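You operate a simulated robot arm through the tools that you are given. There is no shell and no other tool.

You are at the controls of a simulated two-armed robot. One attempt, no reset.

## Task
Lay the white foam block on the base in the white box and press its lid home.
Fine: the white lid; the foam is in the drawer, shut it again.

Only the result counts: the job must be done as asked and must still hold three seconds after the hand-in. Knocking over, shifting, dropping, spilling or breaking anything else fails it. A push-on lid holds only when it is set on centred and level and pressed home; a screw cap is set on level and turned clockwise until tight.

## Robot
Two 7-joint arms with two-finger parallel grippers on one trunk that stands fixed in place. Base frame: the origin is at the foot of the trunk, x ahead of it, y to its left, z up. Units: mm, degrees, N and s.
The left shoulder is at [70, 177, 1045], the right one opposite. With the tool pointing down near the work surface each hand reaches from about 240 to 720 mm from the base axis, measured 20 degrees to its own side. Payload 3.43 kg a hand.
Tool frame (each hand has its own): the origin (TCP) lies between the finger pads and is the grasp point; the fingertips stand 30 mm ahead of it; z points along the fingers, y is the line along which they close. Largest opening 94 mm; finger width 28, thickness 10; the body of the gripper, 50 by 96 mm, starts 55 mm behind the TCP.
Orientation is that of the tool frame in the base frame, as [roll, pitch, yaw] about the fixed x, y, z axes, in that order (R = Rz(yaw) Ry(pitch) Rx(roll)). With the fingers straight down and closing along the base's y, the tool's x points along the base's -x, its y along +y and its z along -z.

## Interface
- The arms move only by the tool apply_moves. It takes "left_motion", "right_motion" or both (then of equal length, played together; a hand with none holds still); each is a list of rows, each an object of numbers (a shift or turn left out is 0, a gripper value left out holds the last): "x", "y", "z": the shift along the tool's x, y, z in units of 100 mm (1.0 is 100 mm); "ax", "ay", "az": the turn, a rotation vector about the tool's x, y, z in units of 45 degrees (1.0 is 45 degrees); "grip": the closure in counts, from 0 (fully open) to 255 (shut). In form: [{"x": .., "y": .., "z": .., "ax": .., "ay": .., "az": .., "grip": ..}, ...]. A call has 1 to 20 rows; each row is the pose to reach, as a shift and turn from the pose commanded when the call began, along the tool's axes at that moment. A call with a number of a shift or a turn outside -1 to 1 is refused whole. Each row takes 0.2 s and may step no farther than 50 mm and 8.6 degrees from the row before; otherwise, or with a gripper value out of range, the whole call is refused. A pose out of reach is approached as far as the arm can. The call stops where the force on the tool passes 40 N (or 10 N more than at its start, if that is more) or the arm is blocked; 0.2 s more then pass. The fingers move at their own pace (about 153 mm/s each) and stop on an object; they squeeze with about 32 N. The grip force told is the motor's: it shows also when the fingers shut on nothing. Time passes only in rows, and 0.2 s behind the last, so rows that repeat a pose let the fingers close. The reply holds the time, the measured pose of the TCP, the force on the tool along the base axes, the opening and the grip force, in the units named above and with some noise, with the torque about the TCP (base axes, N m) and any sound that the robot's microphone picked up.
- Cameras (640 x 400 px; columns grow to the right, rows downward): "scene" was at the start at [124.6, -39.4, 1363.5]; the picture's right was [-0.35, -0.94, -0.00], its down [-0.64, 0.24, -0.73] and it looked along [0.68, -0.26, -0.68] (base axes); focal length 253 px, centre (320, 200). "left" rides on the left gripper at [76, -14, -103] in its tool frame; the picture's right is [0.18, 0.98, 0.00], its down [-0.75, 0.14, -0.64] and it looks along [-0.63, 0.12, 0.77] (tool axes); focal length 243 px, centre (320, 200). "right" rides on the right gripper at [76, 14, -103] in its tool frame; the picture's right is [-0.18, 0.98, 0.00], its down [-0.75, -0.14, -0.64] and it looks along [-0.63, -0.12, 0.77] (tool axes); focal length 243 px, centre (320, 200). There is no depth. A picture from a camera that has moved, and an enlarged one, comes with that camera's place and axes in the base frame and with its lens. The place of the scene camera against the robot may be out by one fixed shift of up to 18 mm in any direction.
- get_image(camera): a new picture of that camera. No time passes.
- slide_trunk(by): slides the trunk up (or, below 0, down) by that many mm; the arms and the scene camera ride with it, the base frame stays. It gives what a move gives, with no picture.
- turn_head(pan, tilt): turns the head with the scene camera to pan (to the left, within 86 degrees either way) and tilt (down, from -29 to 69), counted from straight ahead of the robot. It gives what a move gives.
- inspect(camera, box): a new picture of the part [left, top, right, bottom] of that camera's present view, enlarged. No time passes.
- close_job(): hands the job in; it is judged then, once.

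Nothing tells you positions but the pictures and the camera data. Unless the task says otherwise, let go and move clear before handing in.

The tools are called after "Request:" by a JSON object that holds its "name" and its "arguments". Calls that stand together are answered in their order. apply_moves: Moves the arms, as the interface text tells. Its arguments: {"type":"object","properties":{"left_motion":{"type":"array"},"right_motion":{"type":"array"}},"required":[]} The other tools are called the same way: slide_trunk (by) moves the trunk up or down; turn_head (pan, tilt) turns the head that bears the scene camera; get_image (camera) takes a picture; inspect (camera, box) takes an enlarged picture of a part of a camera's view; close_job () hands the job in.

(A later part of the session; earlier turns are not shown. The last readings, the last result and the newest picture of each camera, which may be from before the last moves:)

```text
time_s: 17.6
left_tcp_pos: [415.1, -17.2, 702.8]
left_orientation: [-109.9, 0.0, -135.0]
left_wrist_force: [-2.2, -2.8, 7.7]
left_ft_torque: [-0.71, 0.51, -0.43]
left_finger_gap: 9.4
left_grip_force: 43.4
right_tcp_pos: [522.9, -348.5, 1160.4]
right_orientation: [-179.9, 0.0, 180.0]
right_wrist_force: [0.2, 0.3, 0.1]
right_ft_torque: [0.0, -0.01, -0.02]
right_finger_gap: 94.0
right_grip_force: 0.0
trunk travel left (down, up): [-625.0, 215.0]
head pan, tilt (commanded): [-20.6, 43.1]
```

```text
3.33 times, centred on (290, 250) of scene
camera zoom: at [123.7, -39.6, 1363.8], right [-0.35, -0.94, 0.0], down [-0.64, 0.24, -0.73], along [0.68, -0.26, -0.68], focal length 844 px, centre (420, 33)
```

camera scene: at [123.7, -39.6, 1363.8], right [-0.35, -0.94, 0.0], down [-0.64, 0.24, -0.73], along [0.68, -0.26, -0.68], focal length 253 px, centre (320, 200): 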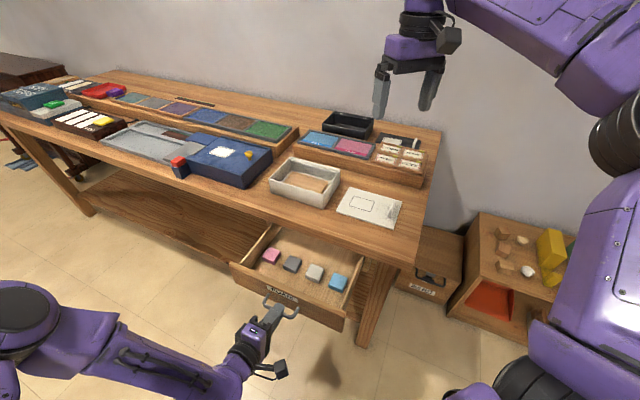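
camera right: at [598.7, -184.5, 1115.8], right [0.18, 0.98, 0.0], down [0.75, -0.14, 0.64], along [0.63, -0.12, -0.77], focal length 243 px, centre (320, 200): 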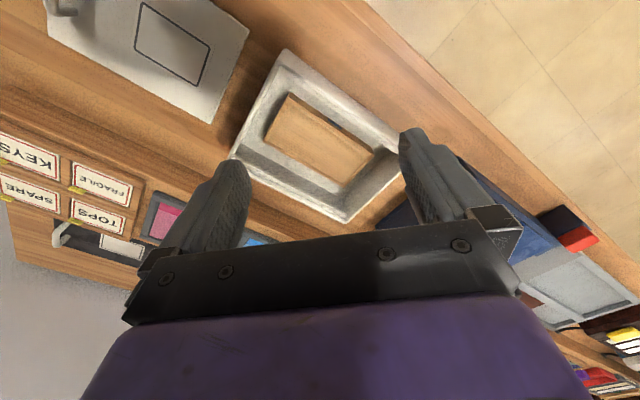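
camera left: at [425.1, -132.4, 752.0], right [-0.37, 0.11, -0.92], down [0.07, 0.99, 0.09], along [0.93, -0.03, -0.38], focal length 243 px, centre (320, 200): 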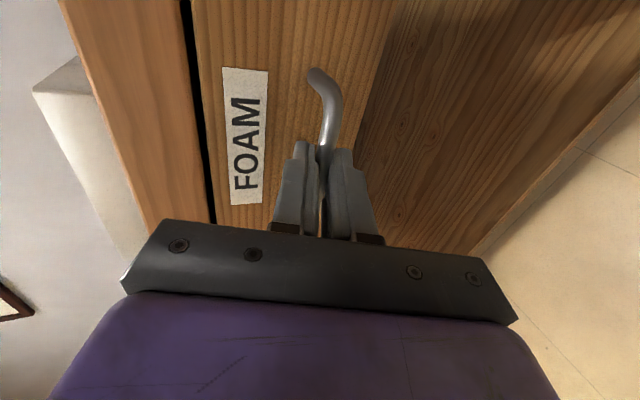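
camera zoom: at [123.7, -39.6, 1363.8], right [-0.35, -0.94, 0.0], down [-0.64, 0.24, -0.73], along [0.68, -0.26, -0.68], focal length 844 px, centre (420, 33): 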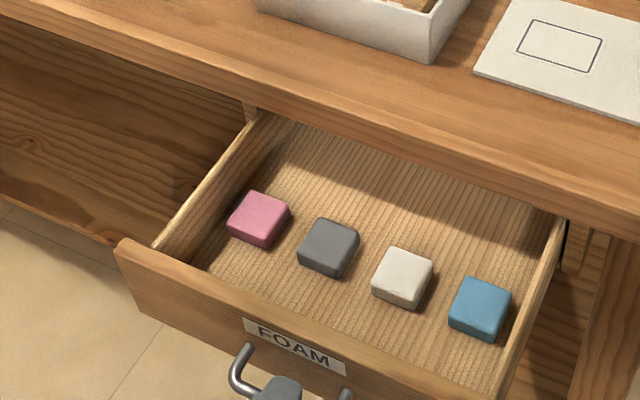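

The drawer is out 180 mm and the white block lies near (492,-150), clear of the table edge. To reach the box the right hand must lean about 45°, so I'll check whether it can take the yaw that puts its camera on the inner, upper side.

Request:
{"name": "apply_moves", "arguments": {"right_motion": [{"az": -0.1}, {"az": -0.25}, {"az": -0.4}, {"az": -0.55}, {"az": -0.7}, {"az": -0.85}, {"az": -1.0}, {"az": -1.0}]}}

Request:
{"name": "apply_moves", "arguments": {"right_motion": [{"az": -0.1}, {"az": -0.25}, {"az": -0.4}, {"az": -0.55}, {"az": -0.7}, {"az": -0.85}, {"az": -1.0}, {"az": -1.0}]}}

Request:
{"name": "apply_moves", "arguments": {"right_motion": [{"az": -0.1}, {"az": -0.25}, {"az": -0.4}, {"az": -0.55}, {"az": -0.7}, {"az": -0.85}, {"az": -1.0}, {"az": -1.0}]}}

Request:
{"name": "get_image", "arguments": {"camera": "right"}}

Request:
{"name": "get_image", "arguments": {"camera": "scene"}}

```text
time_s: 19.4
left_tcp_pos: [415.7, -15.7, 702.3]
left_orientation: [-109.8, 0.1, -134.9]
left_wrist_force: [1.7, 1.0, 24.4]
left_ft_torque: [-0.73, 0.2, 0.21]
left_finger_gap: 9.6
left_grip_force: 43.3
right_tcp_pos: [524.1, -348.1, 1162.3]
right_orientation: [-179.9, 0.1, -134.9]
right_wrist_force: [0.4, -0.6, -0.5]
right_ft_torque: [-0.01, 0.01, -0.02]
right_finger_gap: 94.2
right_grip_force: 0.0
trunk travel left (down, up): [-625.0, 215.0]
head pan, tilt (commanded): [-20.6, 43.1]
```

```text
time_s: 21.2
left_tcp_pos: [414.7, -15.7, 703.6]
left_orientation: [-109.8, 0.1, -135.0]
left_wrist_force: [4.6, 2.7, 29.6]
left_ft_torque: [-0.72, 0.09, 0.45]
left_finger_gap: 9.7
left_grip_force: 43.5
right_tcp_pos: [522.8, -349.8, 1163.0]
right_orientation: [-179.9, 0.0, -89.9]
right_wrist_force: [-0.2, -0.9, 1.2]
right_ft_torque: [0.02, 0.01, 0.02]
right_finger_gap: 94.0
right_grip_force: 0.1
trunk travel left (down, up): [-625.0, 215.0]
head pan, tilt (commanded): [-20.6, 43.1]
```

```text
time_s: 23.0
left_tcp_pos: [414.5, -16.7, 702.9]
left_orientation: [-109.8, 0.1, -135.0]
left_wrist_force: [5.2, 3.4, 31.9]
left_ft_torque: [-0.78, 0.06, 0.39]
left_finger_gap: 9.9
left_grip_force: 43.5
right_tcp_pos: [523.9, -348.8, 1162.2]
right_orientation: [-179.9, -0.1, -44.9]
right_wrist_force: [0.5, 0.1, -0.3]
right_ft_torque: [0.02, 0.01, 0.02]
right_finger_gap: 94.0
right_grip_force: 0.0
trunk travel left (down, up): [-625.0, 215.0]
head pan, tilt (commanded): [-20.6, 43.1]
```

```text
taken
camera right: at [567.1, -413.3, 1266.4], right [-0.82, -0.57, 0.0], down [-0.44, 0.63, 0.64], along [-0.36, 0.53, -0.77], focal length 243 px, centre (320, 200)
```

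right: 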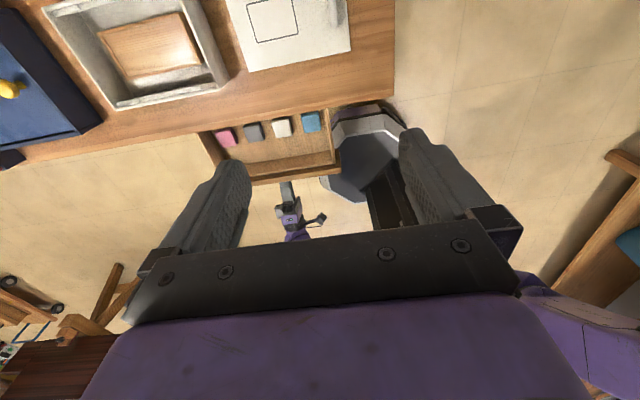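

```text
taken
camera scene: at [121.9, -38.3, 1363.9], right [-0.35, -0.94, 0.0], down [-0.64, 0.24, -0.73], along [0.68, -0.26, -0.68], focal length 253 px, centre (320, 200)
```

scene: 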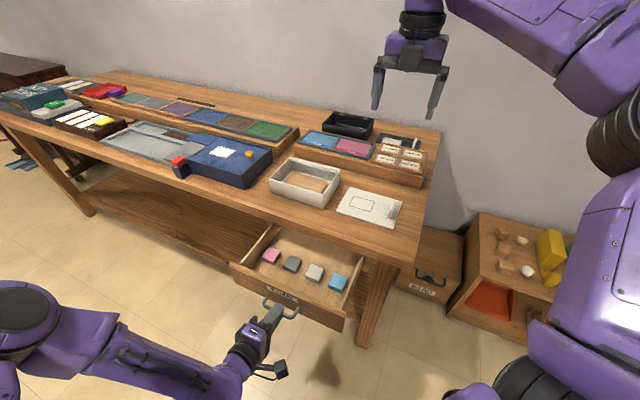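

The right hand takes that yaw without trouble. The left hand's vertical load on the handle is creeping up, so I'll release the handle now and back away along the approach line.

Request:
{"name": "apply_moves", "arguments": {"left_motion": [{"grip": 110}, {"grip": 110}, {"grip": 110}, {"z": -0.1}, {"z": -0.3}, {"z": -0.5}, {"z": -0.7}, {"z": -0.9}, {"z": -1.0}, {"z": -1.0}]}}

Request:
{"name": "get_image", "arguments": {"camera": "scene"}}

Request:
{"name": "inspect", "arguments": {"camera": "right", "box": [180, 60, 380, 200]}}

Request:
{"name": "inspect", "arguments": {"camera": "right", "box": [30, 0, 240, 120]}}

Request:
{"name": "inspect", "arguments": {"camera": "right", "box": [200, 0, 400, 120]}}

```text
time_s: 25.2
left_tcp_pos: [348.9, 50.3, 735.0]
left_orientation: [-110.0, 0.0, -135.0]
left_wrist_force: [-0.2, -1.3, 0.2]
left_ft_torque: [0.02, -0.03, 0.01]
left_finger_gap: 53.2
left_grip_force: 0.1
right_tcp_pos: [525.1, -348.9, 1161.5]
right_orientation: [-180.0, 0.0, -45.0]
right_wrist_force: [-0.5, 0.1, 0.5]
right_ft_torque: [-0.02, 0.01, -0.01]
right_finger_gap: 93.9
right_grip_force: 0.0
trunk travel left (down, up): [-625.0, 215.0]
head pan, tilt (commanded): [-20.6, 43.1]
```

```text
taken
camera scene: at [124.7, -39.3, 1363.5], right [-0.35, -0.94, 0.0], down [-0.64, 0.24, -0.73], along [0.68, -0.26, -0.68], focal length 253 px, centre (320, 200)
```

scene: 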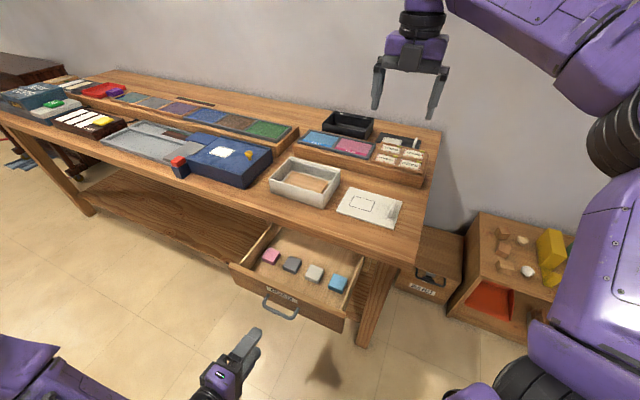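

```text
2.86 times, centred on (280, 130) of right
camera zoom: at [569.6, -414.4, 1264.6], right [-0.83, -0.56, 0.0], down [-0.43, 0.63, 0.64], along [-0.36, 0.53, -0.77], focal length 693 px, centre (434, 400)
```

zoom: 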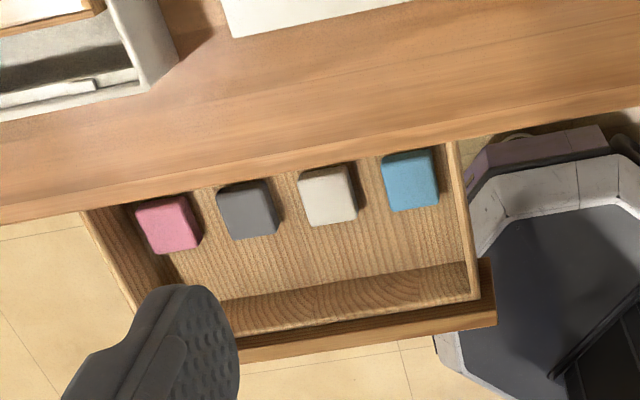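

```text
3.05 times, centred on (135, 60) of right
camera zoom: at [569.6, -414.4, 1264.6], right [-0.83, -0.56, 0.0], down [-0.43, 0.63, 0.64], along [-0.36, 0.53, -0.77], focal length 739 px, centre (884, 627)
```

zoom: 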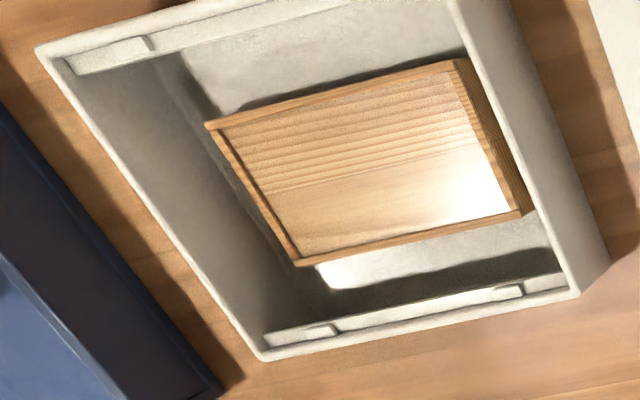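

```text
3.20 times, centred on (300, 60) of right
camera zoom: at [569.6, -414.4, 1264.6], right [-0.83, -0.56, 0.0], down [-0.43, 0.63, 0.64], along [-0.36, 0.53, -0.77], focal length 776 px, centre (384, 648)
```

zoom: 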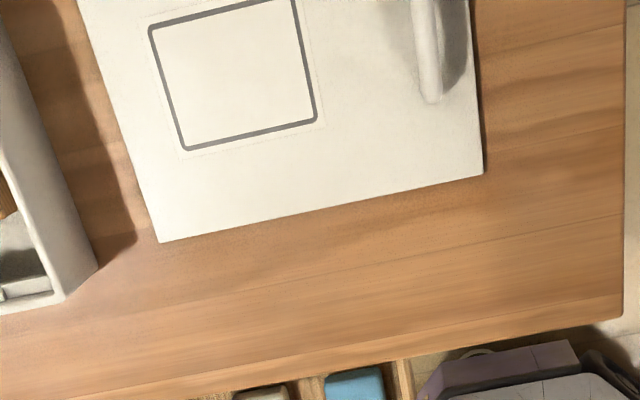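

Triangulating again: table z≈799, box rim z≈860 centred (750,-212), base top z≈818, white block near (504,-154) with its top at about z 685. The drawer front stands to about z 765, so a 30° lean is the most I can use for the pick. I'll lean the right hand now.

Request:
{"name": "apply_moves", "arguments": {"right_motion": [{"ay": 0.1}, {"ay": 0.22}, {"ay": 0.35}, {"ay": 0.48}, {"ay": 0.6}, {"ay": 0.667}, {"ay": 0.667}]}}

Request:
{"name": "apply_moves", "arguments": {"right_motion": [{"x": -0.1, "y": -0.05, "z": 0.05}, {"x": -0.35, "y": -0.15, "z": 0.18}, {"x": -0.6, "y": -0.27, "z": 0.32}, {"x": -0.8, "y": -0.37, "z": 0.42}, {"x": -0.9, "y": -0.41, "z": 0.48}, {"x": -0.9, "y": -0.41, "z": 0.48}]}}

Request:
{"name": "apply_moves", "arguments": {"right_motion": [{"x": -0.1, "y": -0.05, "z": 0.05}, {"x": -0.35, "y": -0.15, "z": 0.18}, {"x": -0.6, "y": -0.27, "z": 0.32}, {"x": -0.8, "y": -0.37, "z": 0.42}, {"x": -0.9, "y": -0.41, "z": 0.48}, {"x": -0.9, "y": -0.41, "z": 0.48}]}}

Request:
{"name": "get_image", "arguments": {"camera": "right"}}

Request:
{"name": "get_image", "arguments": {"camera": "scene"}}

```text
time_s: 26.8
left_tcp_pos: [348.1, 49.8, 735.1]
left_orientation: [-110.0, 0.0, -135.0]
left_wrist_force: [0.8, -0.2, 1.7]
left_ft_torque: [-0.01, 0.0, -0.01]
left_finger_gap: 53.5
left_grip_force: 0.1
right_tcp_pos: [526.6, -349.2, 1161.5]
right_orientation: [-179.9, -30.1, -45.0]
right_wrist_force: [0.6, 0.2, -0.6]
right_ft_torque: [-0.02, 0.01, 0.01]
right_finger_gap: 93.9
right_grip_force: 0.1
trunk travel left (down, up): [-625.0, 215.0]
head pan, tilt (commanded): [-20.6, 43.1]
```

```text
time_s: 28.2
left_tcp_pos: [348.2, 50.0, 735.0]
left_orientation: [-110.0, 0.0, -134.9]
left_wrist_force: [-0.2, -0.1, 0.7]
left_ft_torque: [-0.03, 0.02, 0.0]
left_finger_gap: 53.6
left_grip_force: 0.0
right_tcp_pos: [516.0, -283.5, 1074.0]
right_orientation: [180.0, -30.1, -44.9]
right_wrist_force: [0.0, 0.1, 0.2]
right_ft_torque: [0.0, 0.02, 0.0]
right_finger_gap: 93.9
right_grip_force: 0.0
trunk travel left (down, up): [-625.0, 215.0]
head pan, tilt (commanded): [-20.6, 43.1]
```

```text
time_s: 29.6
left_tcp_pos: [349.7, 50.4, 734.4]
left_orientation: [-110.0, 0.0, -135.1]
left_wrist_force: [-0.1, -0.1, 0.1]
left_ft_torque: [-0.02, 0.04, -0.02]
left_finger_gap: 53.6
left_grip_force: 0.0
right_tcp_pos: [507.4, -216.3, 987.5]
right_orientation: [179.9, -30.0, -45.0]
right_wrist_force: [0.0, 0.1, -0.2]
right_ft_torque: [-0.04, -0.01, 0.01]
right_finger_gap: 94.0
right_grip_force: 0.0
trunk travel left (down, up): [-625.0, 215.0]
head pan, tilt (commanded): [-20.6, 43.1]
```

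```text
taken
camera right: at [507.9, -237.1, 1115.7], right [-0.81, -0.58, -0.09], down [-0.59, 0.79, 0.18], along [-0.03, 0.2, -0.98], focal length 243 px, centre (320, 200)
```

right: 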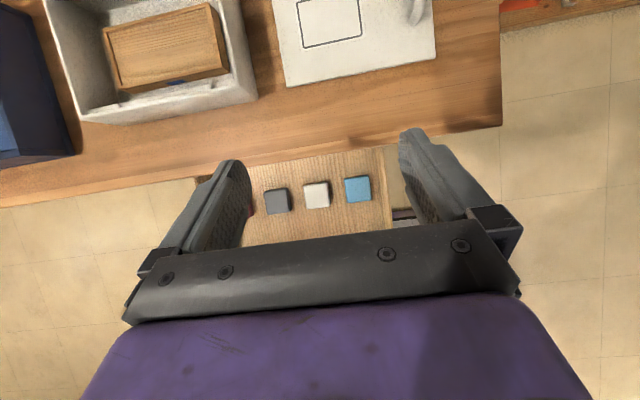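

```text
taken
camera scene: at [124.5, -39.3, 1363.6], right [-0.35, -0.94, 0.0], down [-0.64, 0.24, -0.73], along [0.68, -0.26, -0.68], focal length 253 px, centre (320, 200)
```

scene: 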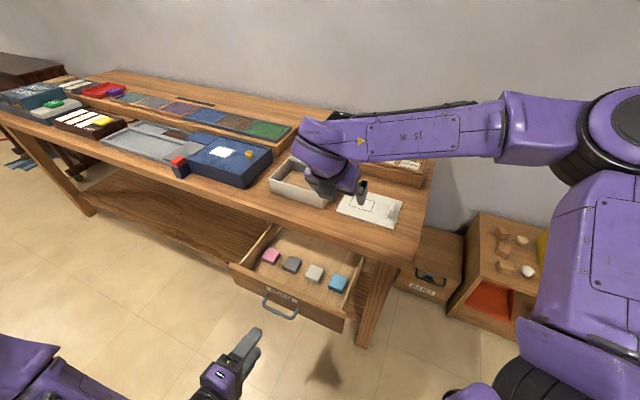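

The right camera now looks nearly straight down on box, lid and blocks together. I'll measure from zooms here.

Request:
{"name": "inspect", "arguments": {"camera": "right", "box": [40, 0, 270, 130]}}

Request:
{"name": "inspect", "arguments": {"camera": "right", "box": [240, 140, 400, 240]}}

Request:
{"name": "inspect", "arguments": {"camera": "right", "box": [260, 0, 460, 100]}}

Request:
{"name": "inspect", "arguments": {"camera": "scene", "box": [215, 215, 375, 340]}}

```text
2.78 times, centred on (155, 65) of right
camera zoom: at [507.9, -237.1, 1115.7], right [-0.81, -0.58, -0.09], down [-0.59, 0.79, 0.18], along [-0.03, 0.2, -0.98], focal length 675 px, centre (779, 576)
```

zoom: 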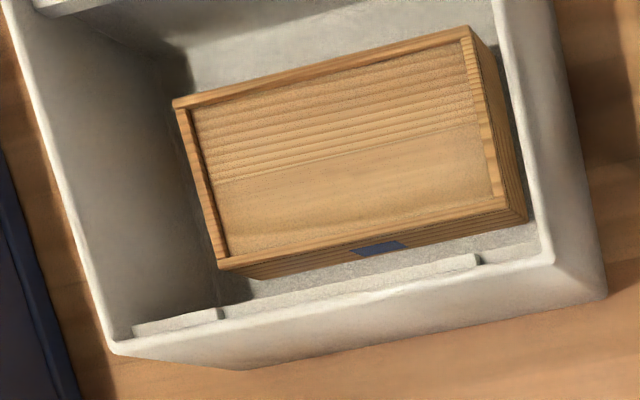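

```text
4.00 times, centred on (320, 190) of right
camera zoom: at [507.9, -237.1, 1115.7], right [-0.81, -0.58, -0.09], down [-0.59, 0.79, 0.18], along [-0.03, 0.2, -0.98], focal length 970 px, centre (320, 240)
```

zoom: 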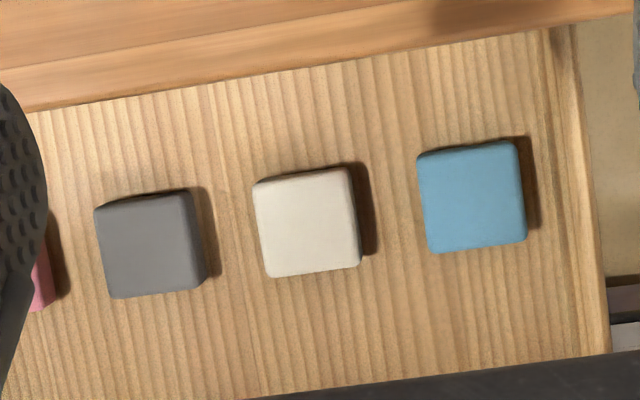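

```text
3.20 times, centred on (360, 50) of right
camera zoom: at [507.9, -237.1, 1115.7], right [-0.81, -0.58, -0.09], down [-0.59, 0.79, 0.18], along [-0.03, 0.2, -0.98], focal length 776 px, centre (192, 680)
```

zoom: 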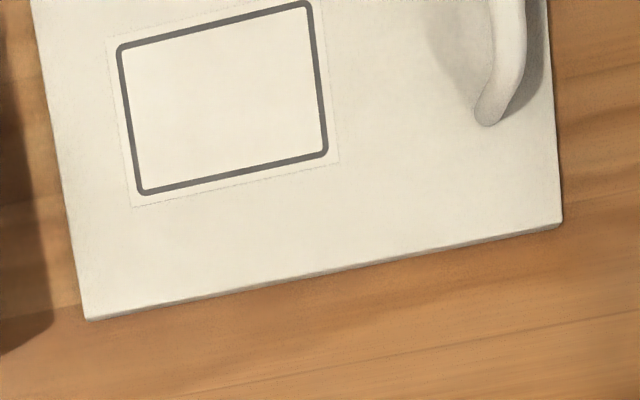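

```text
3.20 times, centred on (295, 278) of scene
camera zoom: at [124.5, -39.3, 1363.6], right [-0.35, -0.94, 0.0], down [-0.64, 0.24, -0.73], along [0.68, -0.26, -0.68], focal length 811 px, centre (400, -48)
```

zoom: 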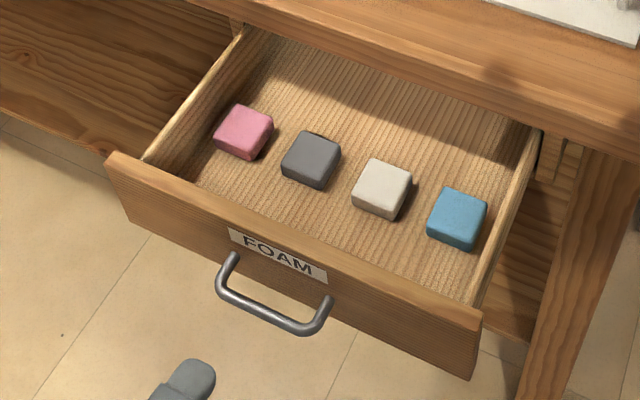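

The white block measures about 43×43 mm at (503,-153.5), with 28 mm gaps to its neighbours, and the base is a shallow recessed wooden tray. I'll bring the right hand in along its leaned axis over the white block, partly closed to 62 mm.

Request:
{"name": "apply_moves", "arguments": {"right_motion": [{"x": -0.15, "y": -0.03, "z": 0.08, "grip": 87}, {"x": -0.4, "y": -0.08, "z": 0.22}, {"x": -0.65, "y": -0.13, "z": 0.36}, {"x": -0.88, "y": -0.18, "z": 0.48}, {"x": -0.99, "y": -0.205, "z": 0.546}, {"x": -0.99, "y": -0.205, "z": 0.546}]}}

Request:
{"name": "apply_moves", "arguments": {"right_motion": [{"x": -0.15, "y": -0.03, "z": 0.08}, {"x": -0.4, "y": -0.08, "z": 0.22}, {"x": -0.65, "y": -0.13, "z": 0.36}, {"x": -0.88, "y": -0.18, "z": 0.48}, {"x": -0.99, "y": -0.205, "z": 0.546}, {"x": -0.99, "y": -0.205, "z": 0.546}]}}

Request:
{"name": "get_image", "arguments": {"camera": "right"}}

Request:
{"name": "get_image", "arguments": {"camera": "scene"}}

Request:
{"name": "inspect", "arguments": {"camera": "right", "box": [220, 60, 420, 185]}}

Request:
{"name": "inspect", "arguments": {"camera": "scene", "box": [215, 195, 375, 320]}}

```text
time_s: 31.0
left_tcp_pos: [349.4, 50.7, 735.3]
left_orientation: [-110.0, 0.0, -135.0]
left_wrist_force: [-0.2, 0.3, 0.4]
left_ft_torque: [0.0, 0.0, 0.01]
left_finger_gap: 53.3
left_grip_force: 0.0
right_tcp_pos: [480.8, -159.1, 890.7]
right_orientation: [-180.0, -30.0, -45.1]
right_wrist_force: [0.3, 0.0, -0.8]
right_ft_torque: [0.02, -0.02, 0.02]
right_finger_gap: 61.9
right_grip_force: 0.0
trunk travel left (down, up): [-625.0, 215.0]
head pan, tilt (commanded): [-20.6, 43.1]
```

```text
time_s: 32.4
left_tcp_pos: [347.1, 50.1, 734.7]
left_orientation: [-110.0, 0.1, -134.9]
left_wrist_force: [-0.2, 0.4, 0.3]
left_ft_torque: [0.02, 0.01, -0.01]
left_finger_gap: 53.1
left_grip_force: 0.1
right_tcp_pos: [454.1, -103.0, 793.2]
right_orientation: [-179.9, -30.0, -45.1]
right_wrist_force: [-0.7, -0.1, -1.4]
right_ft_torque: [0.02, 0.02, -0.01]
right_finger_gap: 61.7
right_grip_force: 0.1
trunk travel left (down, up): [-625.0, 215.0]
head pan, tilt (commanded): [-20.6, 43.1]
```

```text
taken
camera right: at [455.2, -125.1, 921.1], right [-0.81, -0.58, -0.09], down [-0.59, 0.79, 0.18], along [-0.03, 0.2, -0.98], focal length 243 px, centre (320, 200)
```

right: 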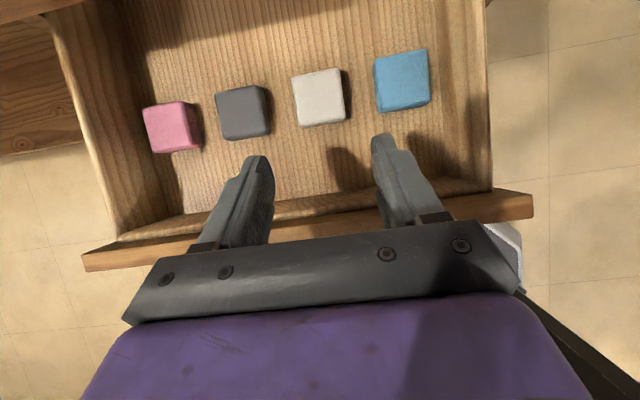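

```text
taken
camera scene: at [124.5, -39.2, 1363.6], right [-0.35, -0.94, 0.0], down [-0.64, 0.24, -0.73], along [0.68, -0.26, -0.68], focal length 253 px, centre (320, 200)
```

scene: 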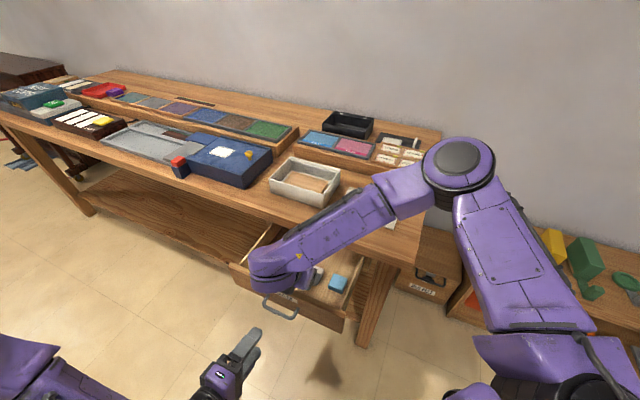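

```text
3.20 times, centred on (320, 122) of right
camera zoom: at [455.2, -125.1, 921.1], right [-0.81, -0.58, -0.09], down [-0.59, 0.79, 0.18], along [-0.03, 0.2, -0.98], focal length 776 px, centre (320, 448)
```

zoom: 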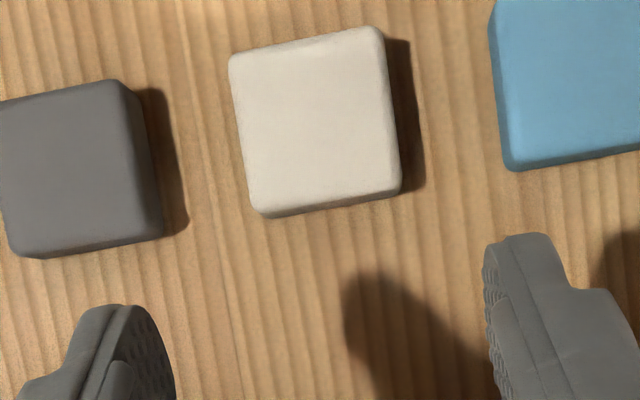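

```text
3.20 times, centred on (295, 258) of scene
camera zoom: at [124.5, -39.2, 1363.6], right [-0.35, -0.94, 0.0], down [-0.64, 0.24, -0.73], along [0.68, -0.26, -0.68], focal length 811 px, centre (400, 16)
```

zoom: 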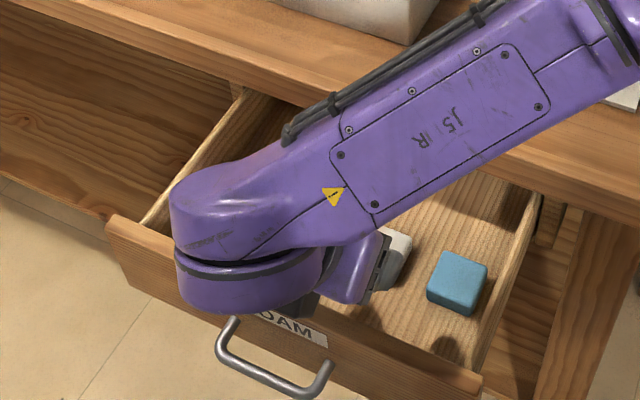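

The block top comes out at z≈689, centred (502.4,-153.4), straight on the approach axis. I'll go 70 mm closer and check again before the final approach.

Request:
{"name": "apply_moves", "arguments": {"right_motion": [{"x": 0.005, "y": 0.0, "z": 0.1}, {"x": 0.01, "y": 0.0, "z": 0.28}, {"x": 0.015, "y": 0.004, "z": 0.46}, {"x": 0.02, "y": 0.008, "z": 0.62}, {"x": 0.02, "y": 0.008, "z": 0.7}, {"x": 0.02, "y": 0.008, "z": 0.7}]}}

Request:
{"name": "get_image", "arguments": {"camera": "right"}}

Request:
{"name": "inspect", "arguments": {"camera": "right", "box": [220, 50, 420, 200]}}

```text
time_s: 33.8
left_tcp_pos: [348.0, 50.4, 735.4]
left_orientation: [-109.9, 0.0, -135.0]
left_wrist_force: [0.2, -0.2, -0.1]
left_ft_torque: [-0.02, -0.01, -0.01]
left_finger_gap: 53.5
left_grip_force: 0.2
right_tcp_pos: [479.4, -130.7, 735.4]
right_orientation: [179.9, -30.0, -45.0]
right_wrist_force: [0.6, -0.7, 0.4]
right_ft_torque: [0.03, -0.02, 0.01]
right_finger_gap: 62.3
right_grip_force: 0.0
trunk travel left (down, up): [-625.0, 215.0]
head pan, tilt (commanded): [-20.6, 43.1]
```

```text
taken
camera right: at [480.0, -152.2, 862.9], right [-0.81, -0.58, -0.09], down [-0.59, 0.79, 0.18], along [-0.03, 0.2, -0.98], focal length 243 px, centre (320, 200)
```

right: 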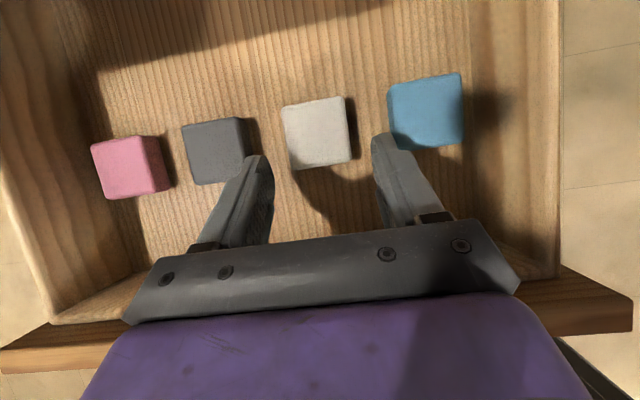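

```text
2.67 times, centred on (320, 125) of right
camera zoom: at [480.0, -152.2, 862.9], right [-0.81, -0.58, -0.09], down [-0.59, 0.79, 0.18], along [-0.03, 0.2, -0.98], focal length 647 px, centre (320, 400)
```

zoom: 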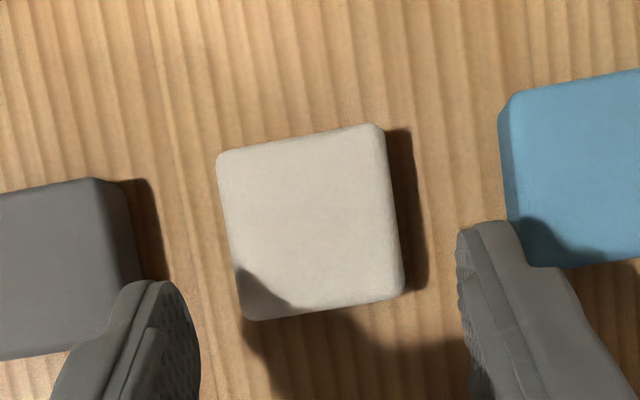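

Still aligned, about 1.8 mm off across the fingers. I'll go in the last 37 mm, watching force, and close on the white block.

Request:
{"name": "apply_moves", "arguments": {"right_motion": [{"y": -0.015, "z": 0.1}, {"y": -0.015, "z": 0.2}, {"y": -0.015, "z": 0.3}, {"y": -0.015, "z": 0.37}, {"y": -0.015, "z": 0.37}]}}

Request:
{"name": "inspect", "arguments": {"camera": "right", "box": [200, 50, 440, 220]}}

Request:
{"name": "inspect", "arguments": {"camera": "scene", "box": [250, 225, 380, 310]}}

```text
time_s: 35.1
left_tcp_pos: [345.8, 50.6, 735.3]
left_orientation: [-110.0, 0.1, -135.0]
left_wrist_force: [-0.2, -0.1, -0.5]
left_ft_torque: [0.01, -0.01, 0.0]
left_finger_gap: 53.6
left_grip_force: 0.2
right_tcp_pos: [495.0, -141.6, 708.4]
right_orientation: [-179.4, -30.3, -45.4]
right_wrist_force: [-3.2, -3.1, 22.7]
right_ft_torque: [-0.53, 0.95, -0.04]
right_finger_gap: 65.3
right_grip_force: 2.1
trunk travel left (down, up): [-625.0, 215.0]
head pan, tilt (commanded): [-20.6, 43.1]
stopped in row 5 (right hand): the force on the tool passed its limit at 41 N (the readings are from after the stop); the commanded pose is now the measured one
```

```text
2.35 times, centred on (320, 135) of right
camera zoom: at [494.1, -163.3, 834.7], right [-0.81, -0.58, -0.1], down [-0.59, 0.79, 0.17], along [-0.02, 0.2, -0.98], focal length 571 px, centre (320, 353)
```

zoom: 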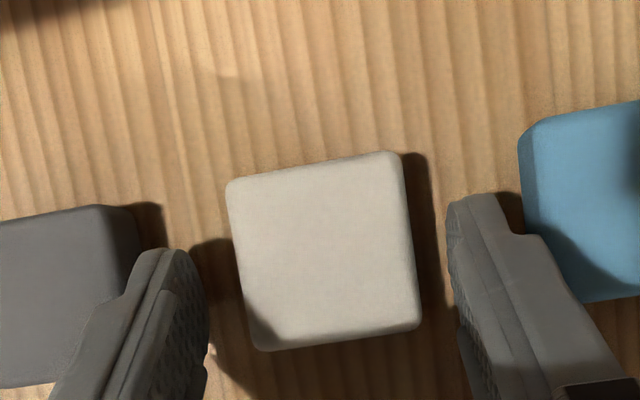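

```text
4.71 times, centred on (315, 268) of scene
camera zoom: at [121.9, -39.2, 1363.8], right [-0.35, -0.94, 0.0], down [-0.64, 0.24, -0.73], along [0.68, -0.26, -0.68], focal length 1192 px, centre (344, -118)
```

zoom: 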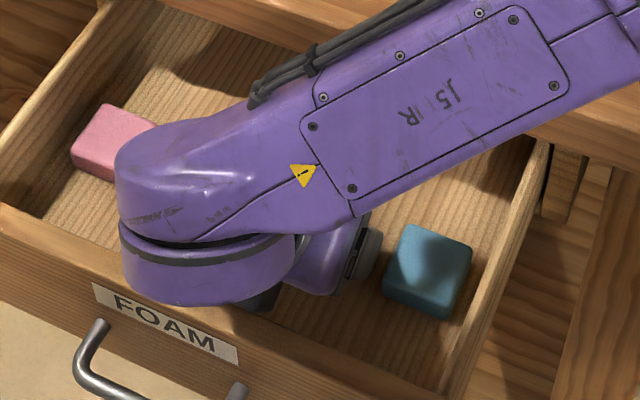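

The fingertips touched the drawer floor at TCP z≈708, so the floor is near z 674. I'll back off 3 mm and then close on the block.

Request:
{"name": "apply_moves", "arguments": {"right_motion": [{"z": -0.03}, {"z": -0.035}, {"z": -0.035, "grip": 87}, {"z": -0.035, "grip": 120}, {"z": -0.035, "grip": 150}, {"z": -0.035, "grip": 180}, {"z": -0.035, "grip": 180}, {"z": -0.035, "grip": 180}]}}

Request:
{"name": "inspect", "arguments": {"camera": "right", "box": [200, 50, 440, 220]}}

```text
time_s: 37.0
left_tcp_pos: [348.6, 49.8, 735.2]
left_orientation: [-109.9, 0.0, -134.9]
left_wrist_force: [0.6, -0.3, -0.6]
left_ft_torque: [0.0, -0.01, 0.04]
left_finger_gap: 53.6
left_grip_force: 0.2
right_tcp_pos: [493.7, -140.7, 707.0]
right_orientation: [-179.7, -30.2, -45.2]
right_wrist_force: [-0.2, -0.5, 0.1]
right_ft_torque: [-0.01, -0.01, -0.03]
right_finger_gap: 40.6
right_grip_force: 32.1
trunk travel left (down, up): [-625.0, 215.0]
head pan, tilt (commanded): [-20.6, 43.1]
```

```text
2.35 times, centred on (320, 135) of right
camera zoom: at [494.0, -162.3, 835.2], right [-0.81, -0.58, -0.1], down [-0.59, 0.79, 0.18], along [-0.03, 0.2, -0.98], focal length 571 px, centre (320, 353)
```

zoom: 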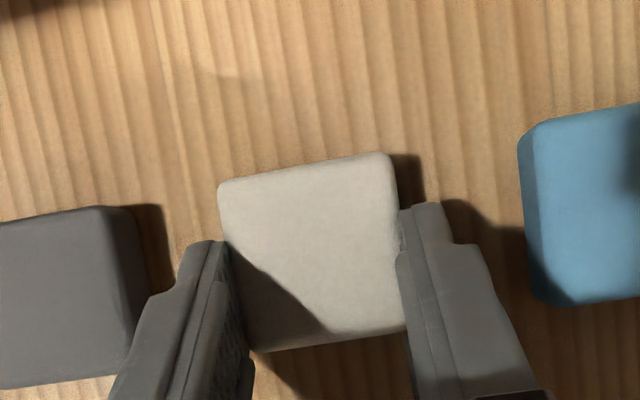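

The white block is held at a 40.6 mm gap with 32 N. I'm lifting it straight up out of the drawer.

Request:
{"name": "apply_moves", "arguments": {"right_motion": [{"x": 0.05, "z": -0.087}, {"x": 0.125, "z": -0.217}, {"x": 0.2, "z": -0.346}, {"x": 0.3, "z": -0.52}, {"x": 0.4, "z": -0.693}, {"x": 0.47, "z": -0.814}, {"x": 0.5, "z": -0.866}, {"x": 0.5, "z": -0.866}]}}

Request:
{"name": "get_image", "arguments": {"camera": "right"}}

Request:
{"name": "inspect", "arguments": {"camera": "right", "box": [200, 50, 440, 220]}}

Request:
{"name": "get_image", "arguments": {"camera": "scene"}}

```text
time_s: 38.8
left_tcp_pos: [349.1, 49.9, 735.6]
left_orientation: [-110.0, 0.0, -135.0]
left_wrist_force: [-0.1, 0.6, -0.4]
left_ft_torque: [-0.05, -0.01, 0.02]
left_finger_gap: 53.4
left_grip_force: 0.1
right_tcp_pos: [494.3, -140.1, 807.5]
right_orientation: [-179.8, -30.1, -45.1]
right_wrist_force: [0.4, -0.6, 0.1]
right_ft_torque: [-0.05, -0.02, 0.02]
right_finger_gap: 40.3
right_grip_force: 32.1
trunk travel left (down, up): [-625.0, 215.0]
head pan, tilt (commanded): [-20.6, 43.1]
```

```text
taken
camera right: at [493.8, -161.8, 934.6], right [-0.81, -0.58, -0.1], down [-0.59, 0.79, 0.18], along [-0.03, 0.2, -0.98], focal length 243 px, centre (320, 200)
```

right: 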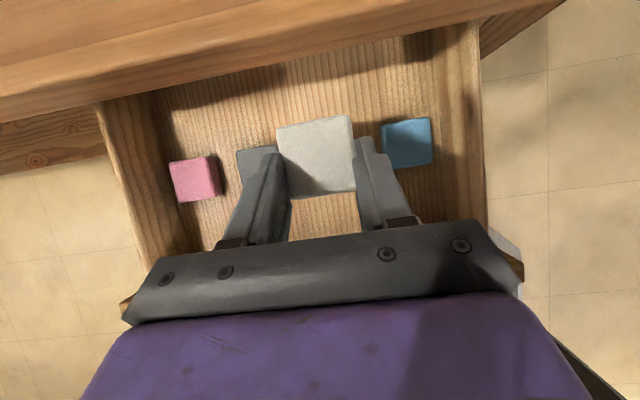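

```text
2.35 times, centred on (320, 135) of right
camera zoom: at [493.8, -161.8, 934.6], right [-0.81, -0.58, -0.1], down [-0.59, 0.79, 0.18], along [-0.03, 0.2, -0.98], focal length 571 px, centre (320, 353)
```

zoom: 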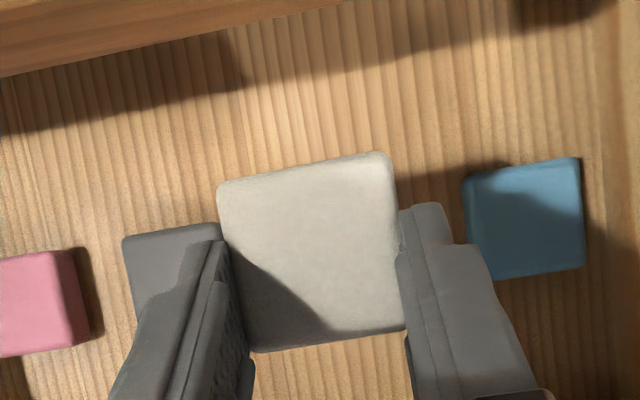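

```text
taken
camera scene: at [124.6, -39.2, 1363.5], right [-0.35, -0.94, 0.0], down [-0.64, 0.24, -0.73], along [0.68, -0.26, -0.68], focal length 253 px, centre (320, 200)
```

scene: 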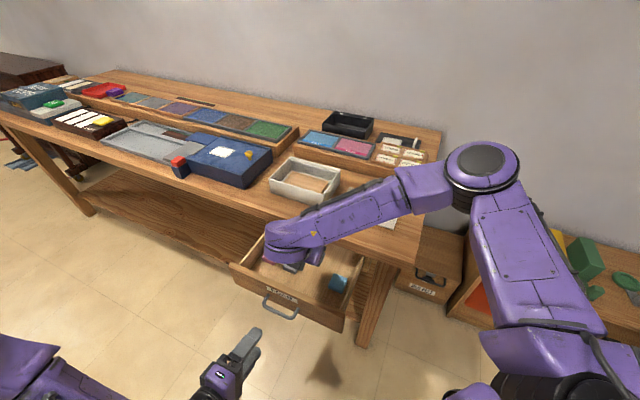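

The block is level and held unchanged. I'll raise it further, then lower the trunk 70 mm so the shoulder is level with the wrist for maximum reach at the box.

Request:
{"name": "apply_moves", "arguments": {"right_motion": [{"x": 0.05, "z": -0.087}, {"x": 0.15, "z": -0.26}, {"x": 0.25, "z": -0.433}, {"x": 0.35, "z": -0.606}, {"x": 0.43, "z": -0.745}, {"x": 0.49, "z": -0.85}, {"x": 0.5, "z": -0.866}, {"x": 0.5, "z": -0.866}]}}

Request:
{"name": "apply_moves", "arguments": {"right_motion": [{"x": 0.05, "z": -0.087}, {"x": 0.15, "z": -0.26}, {"x": 0.25, "z": -0.433}, {"x": 0.3, "z": -0.52}, {"x": 0.3, "z": -0.52}]}}

Request:
{"name": "slide_trunk", "arguments": {"by": -70}}

Request:
{"name": "get_image", "arguments": {"camera": "scene"}}

```text
time_s: 40.5
left_tcp_pos: [348.6, 51.3, 736.0]
left_orientation: [-110.1, 0.0, -135.0]
left_wrist_force: [-0.7, -0.2, -0.5]
left_ft_torque: [0.0, -0.02, 0.04]
left_finger_gap: 53.5
left_grip_force: 0.1
right_tcp_pos: [493.4, -141.0, 908.4]
right_orientation: [-179.7, -30.1, -45.3]
right_wrist_force: [1.1, 0.3, -0.8]
right_ft_torque: [-0.03, -0.01, 0.0]
right_finger_gap: 40.6
right_grip_force: 32.0
trunk travel left (down, up): [-625.0, 215.0]
head pan, tilt (commanded): [-20.6, 43.1]
```

```text
time_s: 41.8
left_tcp_pos: [349.2, 52.1, 735.2]
left_orientation: [-109.9, -0.1, -135.0]
left_wrist_force: [0.0, 0.0, -0.2]
left_ft_torque: [0.02, 0.02, 0.0]
left_finger_gap: 53.6
left_grip_force: 0.0
right_tcp_pos: [492.6, -140.4, 967.9]
right_orientation: [-179.7, -30.1, -45.2]
right_wrist_force: [-0.1, 0.6, -0.3]
right_ft_torque: [0.0, -0.02, 0.0]
right_finger_gap: 40.8
right_grip_force: 32.0
trunk travel left (down, up): [-625.0, 215.0]
head pan, tilt (commanded): [-20.6, 43.1]
```

```text
time_s: 42.8
left_tcp_pos: [349.5, 50.2, 665.6]
left_orientation: [-109.8, 0.0, -135.0]
left_wrist_force: [0.0, -0.5, -0.5]
left_ft_torque: [0.0, 0.02, 0.03]
left_finger_gap: 53.4
left_grip_force: 0.1
right_tcp_pos: [492.3, -140.1, 897.9]
right_orientation: [-179.6, -30.1, -45.1]
right_wrist_force: [0.0, 0.5, -0.4]
right_ft_torque: [-0.01, 0.0, 0.03]
right_finger_gap: 40.8
right_grip_force: 31.9
trunk travel left (down, up): [-555.0, 285.0]
head pan, tilt (commanded): [-20.6, 43.1]
```

```text
taken
camera scene: at [124.3, -39.2, 1293.6], right [-0.35, -0.94, 0.0], down [-0.64, 0.24, -0.73], along [0.68, -0.26, -0.68], focal length 253 px, centre (320, 200)
```

scene: 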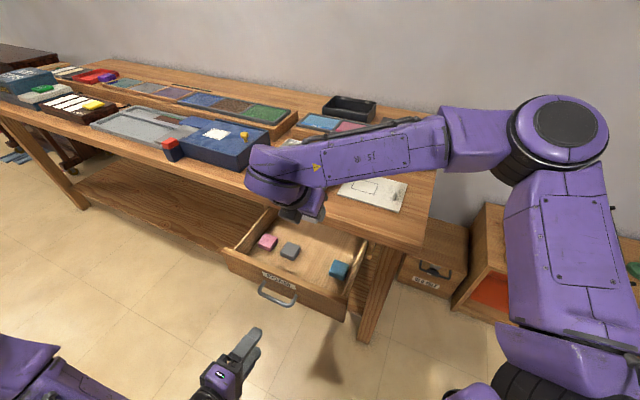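

The trunk is lowered. Now I carry the block up and over toward the box in three gentle moves, staying well above the rim.

Request:
{"name": "apply_moves", "arguments": {"right_motion": [{"x": 0.1, "y": -0.03, "z": -0.06}, {"x": 0.3, "y": -0.13, "z": -0.07}, {"x": 0.5, "y": -0.25, "z": -0.04}, {"x": 0.7, "y": -0.36, "z": 0.0}, {"x": 0.8, "y": -0.42, "z": 0.007}, {"x": 0.812, "y": -0.424, "z": 0.007}]}}

Request:
{"name": "apply_moves", "arguments": {"right_motion": [{"x": 0.08, "y": -0.06, "z": 0.05}, {"x": 0.24, "y": -0.17, "z": 0.14}, {"x": 0.4, "y": -0.29, "z": 0.23}, {"x": 0.56, "y": -0.4, "z": 0.32}, {"x": 0.63, "y": -0.45, "z": 0.365}, {"x": 0.643, "y": -0.46, "z": 0.372}]}}

Request:
{"name": "get_image", "arguments": {"camera": "right"}}

Request:
{"name": "get_image", "arguments": {"camera": "scene"}}

```text
time_s: 44.2
left_tcp_pos: [347.5, 49.4, 665.9]
left_orientation: [-110.0, 0.0, -134.9]
left_wrist_force: [0.3, 0.0, 0.1]
left_ft_torque: [0.0, 0.03, -0.01]
left_finger_gap: 53.5
left_grip_force: 0.0
right_tcp_pos: [571.8, -159.3, 937.9]
right_orientation: [-179.7, -30.1, -45.1]
right_wrist_force: [0.5, -0.8, -0.2]
right_ft_torque: [-0.01, 0.02, 0.03]
right_finger_gap: 40.6
right_grip_force: 31.9
trunk travel left (down, up): [-555.0, 285.0]
head pan, tilt (commanded): [-20.6, 43.1]
```

```text
time_s: 45.6
left_tcp_pos: [348.0, 50.0, 664.8]
left_orientation: [-109.9, 0.0, -135.0]
left_wrist_force: [-0.4, 0.2, -0.2]
left_ft_torque: [-0.02, 0.01, -0.01]
left_finger_gap: 53.3
left_grip_force: 0.0
right_tcp_pos: [657.2, -179.7, 936.7]
right_orientation: [-179.7, -30.1, -45.2]
right_wrist_force: [0.5, -0.3, -0.2]
right_ft_torque: [-0.04, 0.04, -0.01]
right_finger_gap: 40.9
right_grip_force: 31.6
trunk travel left (down, up): [-555.0, 285.0]
head pan, tilt (commanded): [-20.6, 43.1]
```

```text
taken
camera right: at [657.9, -201.9, 1065.3], right [-0.81, -0.58, -0.1], down [-0.59, 0.79, 0.18], along [-0.03, 0.2, -0.98], focal length 243 px, centre (320, 200)
```

right: 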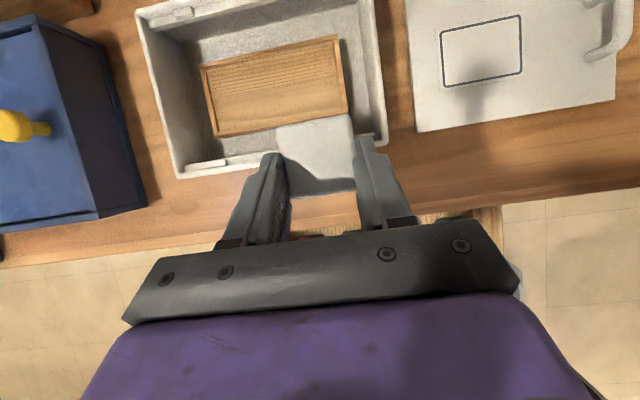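

```text
taken
camera scene: at [124.6, -39.1, 1293.5], right [-0.35, -0.94, 0.0], down [-0.64, 0.24, -0.73], along [0.68, -0.26, -0.68], focal length 253 px, centre (320, 200)
```

scene: 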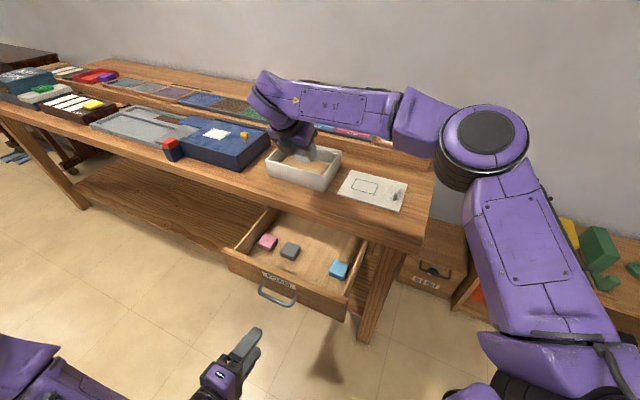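

The box and base lie right ahead of the held block. I'll continue toward the base centre and check reach.

Request:
{"name": "apply_moves", "arguments": {"right_motion": [{"x": 0.08, "y": -0.06, "z": 0.05}, {"x": 0.22, "y": -0.15, "z": 0.13}, {"x": 0.36, "y": -0.25, "z": 0.21}, {"x": 0.5, "y": -0.35, "z": 0.29}, {"x": 0.6, "y": -0.42, "z": 0.35}, {"x": 0.624, "y": -0.439, "z": 0.361}]}}

Request:
{"name": "get_image", "arguments": {"camera": "right"}}

Request:
{"name": "get_image", "arguments": {"camera": "scene"}}

```text
time_s: 47.0
left_tcp_pos: [349.0, 49.5, 665.2]
left_orientation: [-110.1, 0.0, -135.0]
left_wrist_force: [-0.7, 0.3, 0.1]
left_ft_torque: [0.01, 0.0, -0.02]
left_finger_gap: 53.6
left_grip_force: 0.0
right_tcp_pos: [739.3, -203.0, 939.5]
right_orientation: [-179.7, -30.1, -45.1]
right_wrist_force: [-0.4, 0.5, 0.2]
right_ft_torque: [0.0, 0.0, 0.0]
right_finger_gap: 40.7
right_grip_force: 32.3
trunk travel left (down, up): [-555.0, 285.0]
head pan, tilt (commanded): [-20.6, 43.1]
```

```text
taken
camera right: at [739.4, -222.8, 1066.4], right [-0.81, -0.58, -0.1], down [-0.59, 0.79, 0.18], along [-0.03, 0.2, -0.98], focal length 243 px, centre (320, 200)
```

right: 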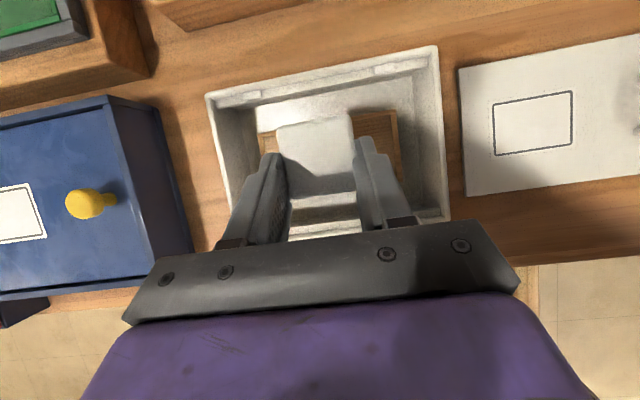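

```text
taken
camera scene: at [124.6, -39.0, 1293.6], right [-0.35, -0.94, 0.0], down [-0.64, 0.24, -0.73], along [0.68, -0.26, -0.68], focal length 253 px, centre (320, 200)
```

scene: 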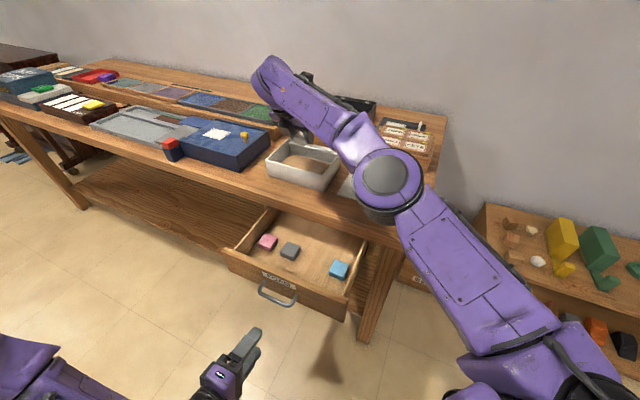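

Full reach to the base centre, no trouble. I'm zooming in to check the alignment of block, base and box.

Request:
{"name": "inspect", "arguments": {"camera": "right", "box": [200, 40, 460, 240]}}

Request:
{"name": "inspect", "arguments": {"camera": "scene", "box": [250, 120, 360, 200]}}

Request:
{"name": "inspect", "arguments": {"camera": "right", "box": [440, 20, 640, 220]}}

```text
2.00 times, centred on (330, 140) of right
camera zoom: at [739.4, -222.8, 1066.4], right [-0.81, -0.58, -0.1], down [-0.59, 0.79, 0.18], along [-0.03, 0.2, -0.98], focal length 485 px, centre (300, 320)
```

zoom: 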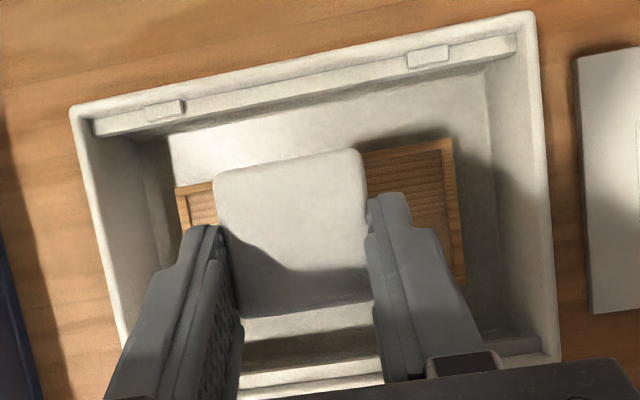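

```text
5.00 times, centred on (305, 160) of scene
camera zoom: at [124.6, -39.0, 1293.6], right [-0.35, -0.94, 0.0], down [-0.64, 0.24, -0.73], along [0.68, -0.26, -0.68], focal length 1266 px, centre (395, 400)
```

zoom: 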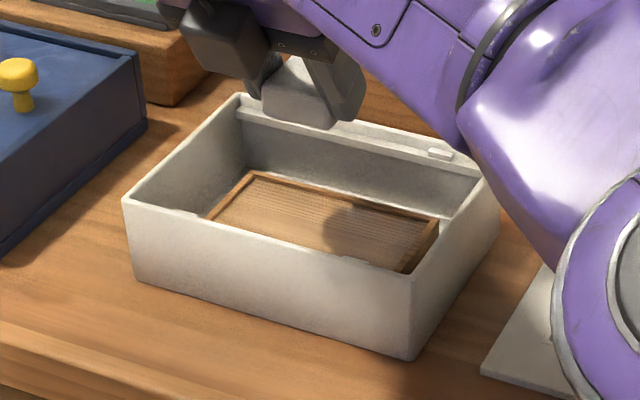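

```text
2.00 times, centred on (540, 120) of right
camera zoom: at [739.4, -222.8, 1066.4], right [-0.81, -0.58, -0.1], down [-0.59, 0.79, 0.18], along [-0.03, 0.2, -0.98], focal length 485 px, centre (-120, 360)
```

zoom: 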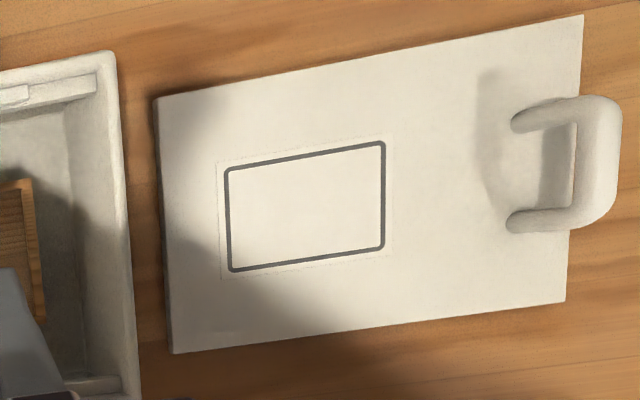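

The block is centred over the base within a couple of millimetres. I'm lowering it 70 mm straight down into the box.

Request:
{"name": "apply_moves", "arguments": {"right_motion": [{"x": -0.05, "z": 0.087}, {"x": -0.13, "z": 0.225}, {"x": -0.21, "z": 0.364}, {"x": -0.28, "z": 0.485}, {"x": -0.33, "z": 0.572}, {"x": -0.35, "z": 0.606}, {"x": -0.35, "z": 0.606}]}}

Request:
{"name": "get_image", "arguments": {"camera": "right"}}

Request:
{"name": "inspect", "arguments": {"camera": "right", "box": [200, 40, 460, 240]}}

Request:
{"name": "inspect", "arguments": {"camera": "scene", "box": [250, 120, 360, 200]}}

```text
time_s: 48.6
left_tcp_pos: [349.1, 50.2, 665.9]
left_orientation: [-110.0, 0.0, -135.0]
left_wrist_force: [-0.9, -0.6, -0.4]
left_ft_torque: [-0.03, 0.0, 0.03]
left_finger_gap: 53.3
left_grip_force: 0.1
right_tcp_pos: [739.4, -200.8, 868.7]
right_orientation: [-179.8, -29.9, -45.2]
right_wrist_force: [1.2, -0.4, -0.1]
right_ft_torque: [0.04, -0.01, 0.0]
right_finger_gap: 40.8
right_grip_force: 31.7
trunk travel left (down, up): [-555.0, 285.0]
head pan, tilt (commanded): [-20.6, 43.1]
```

```text
taken
camera right: at [739.5, -222.0, 995.5], right [-0.81, -0.58, -0.1], down [-0.59, 0.79, 0.18], along [-0.03, 0.2, -0.98], focal length 243 px, centre (320, 200)
```

right: 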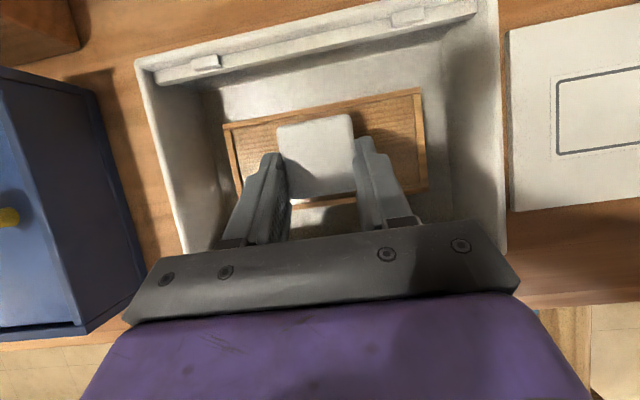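

```text
2.00 times, centred on (330, 140) of right
camera zoom: at [739.5, -222.0, 995.5], right [-0.81, -0.58, -0.1], down [-0.59, 0.79, 0.18], along [-0.03, 0.2, -0.98], focal length 485 px, centre (300, 320)
```

zoom: 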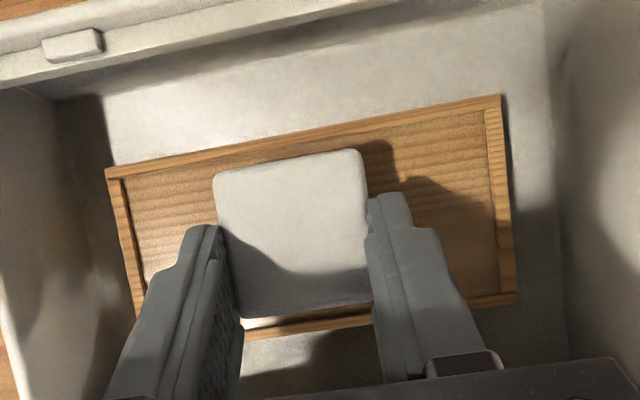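

```text
5.00 times, centred on (305, 160) of scene
camera zoom: at [124.6, -39.1, 1293.5], right [-0.35, -0.94, 0.0], down [-0.64, 0.24, -0.73], along [0.68, -0.26, -0.68], focal length 1266 px, centre (395, 400)
```

zoom: 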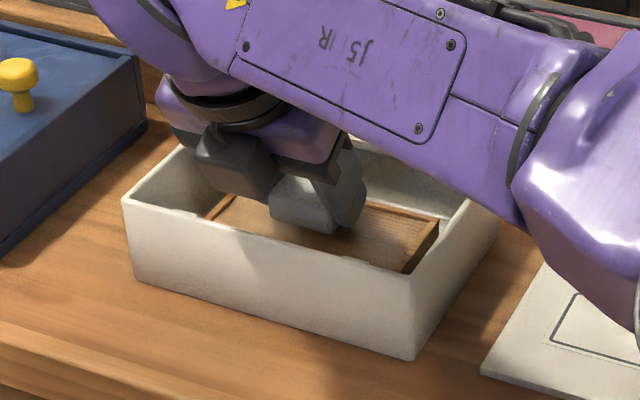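

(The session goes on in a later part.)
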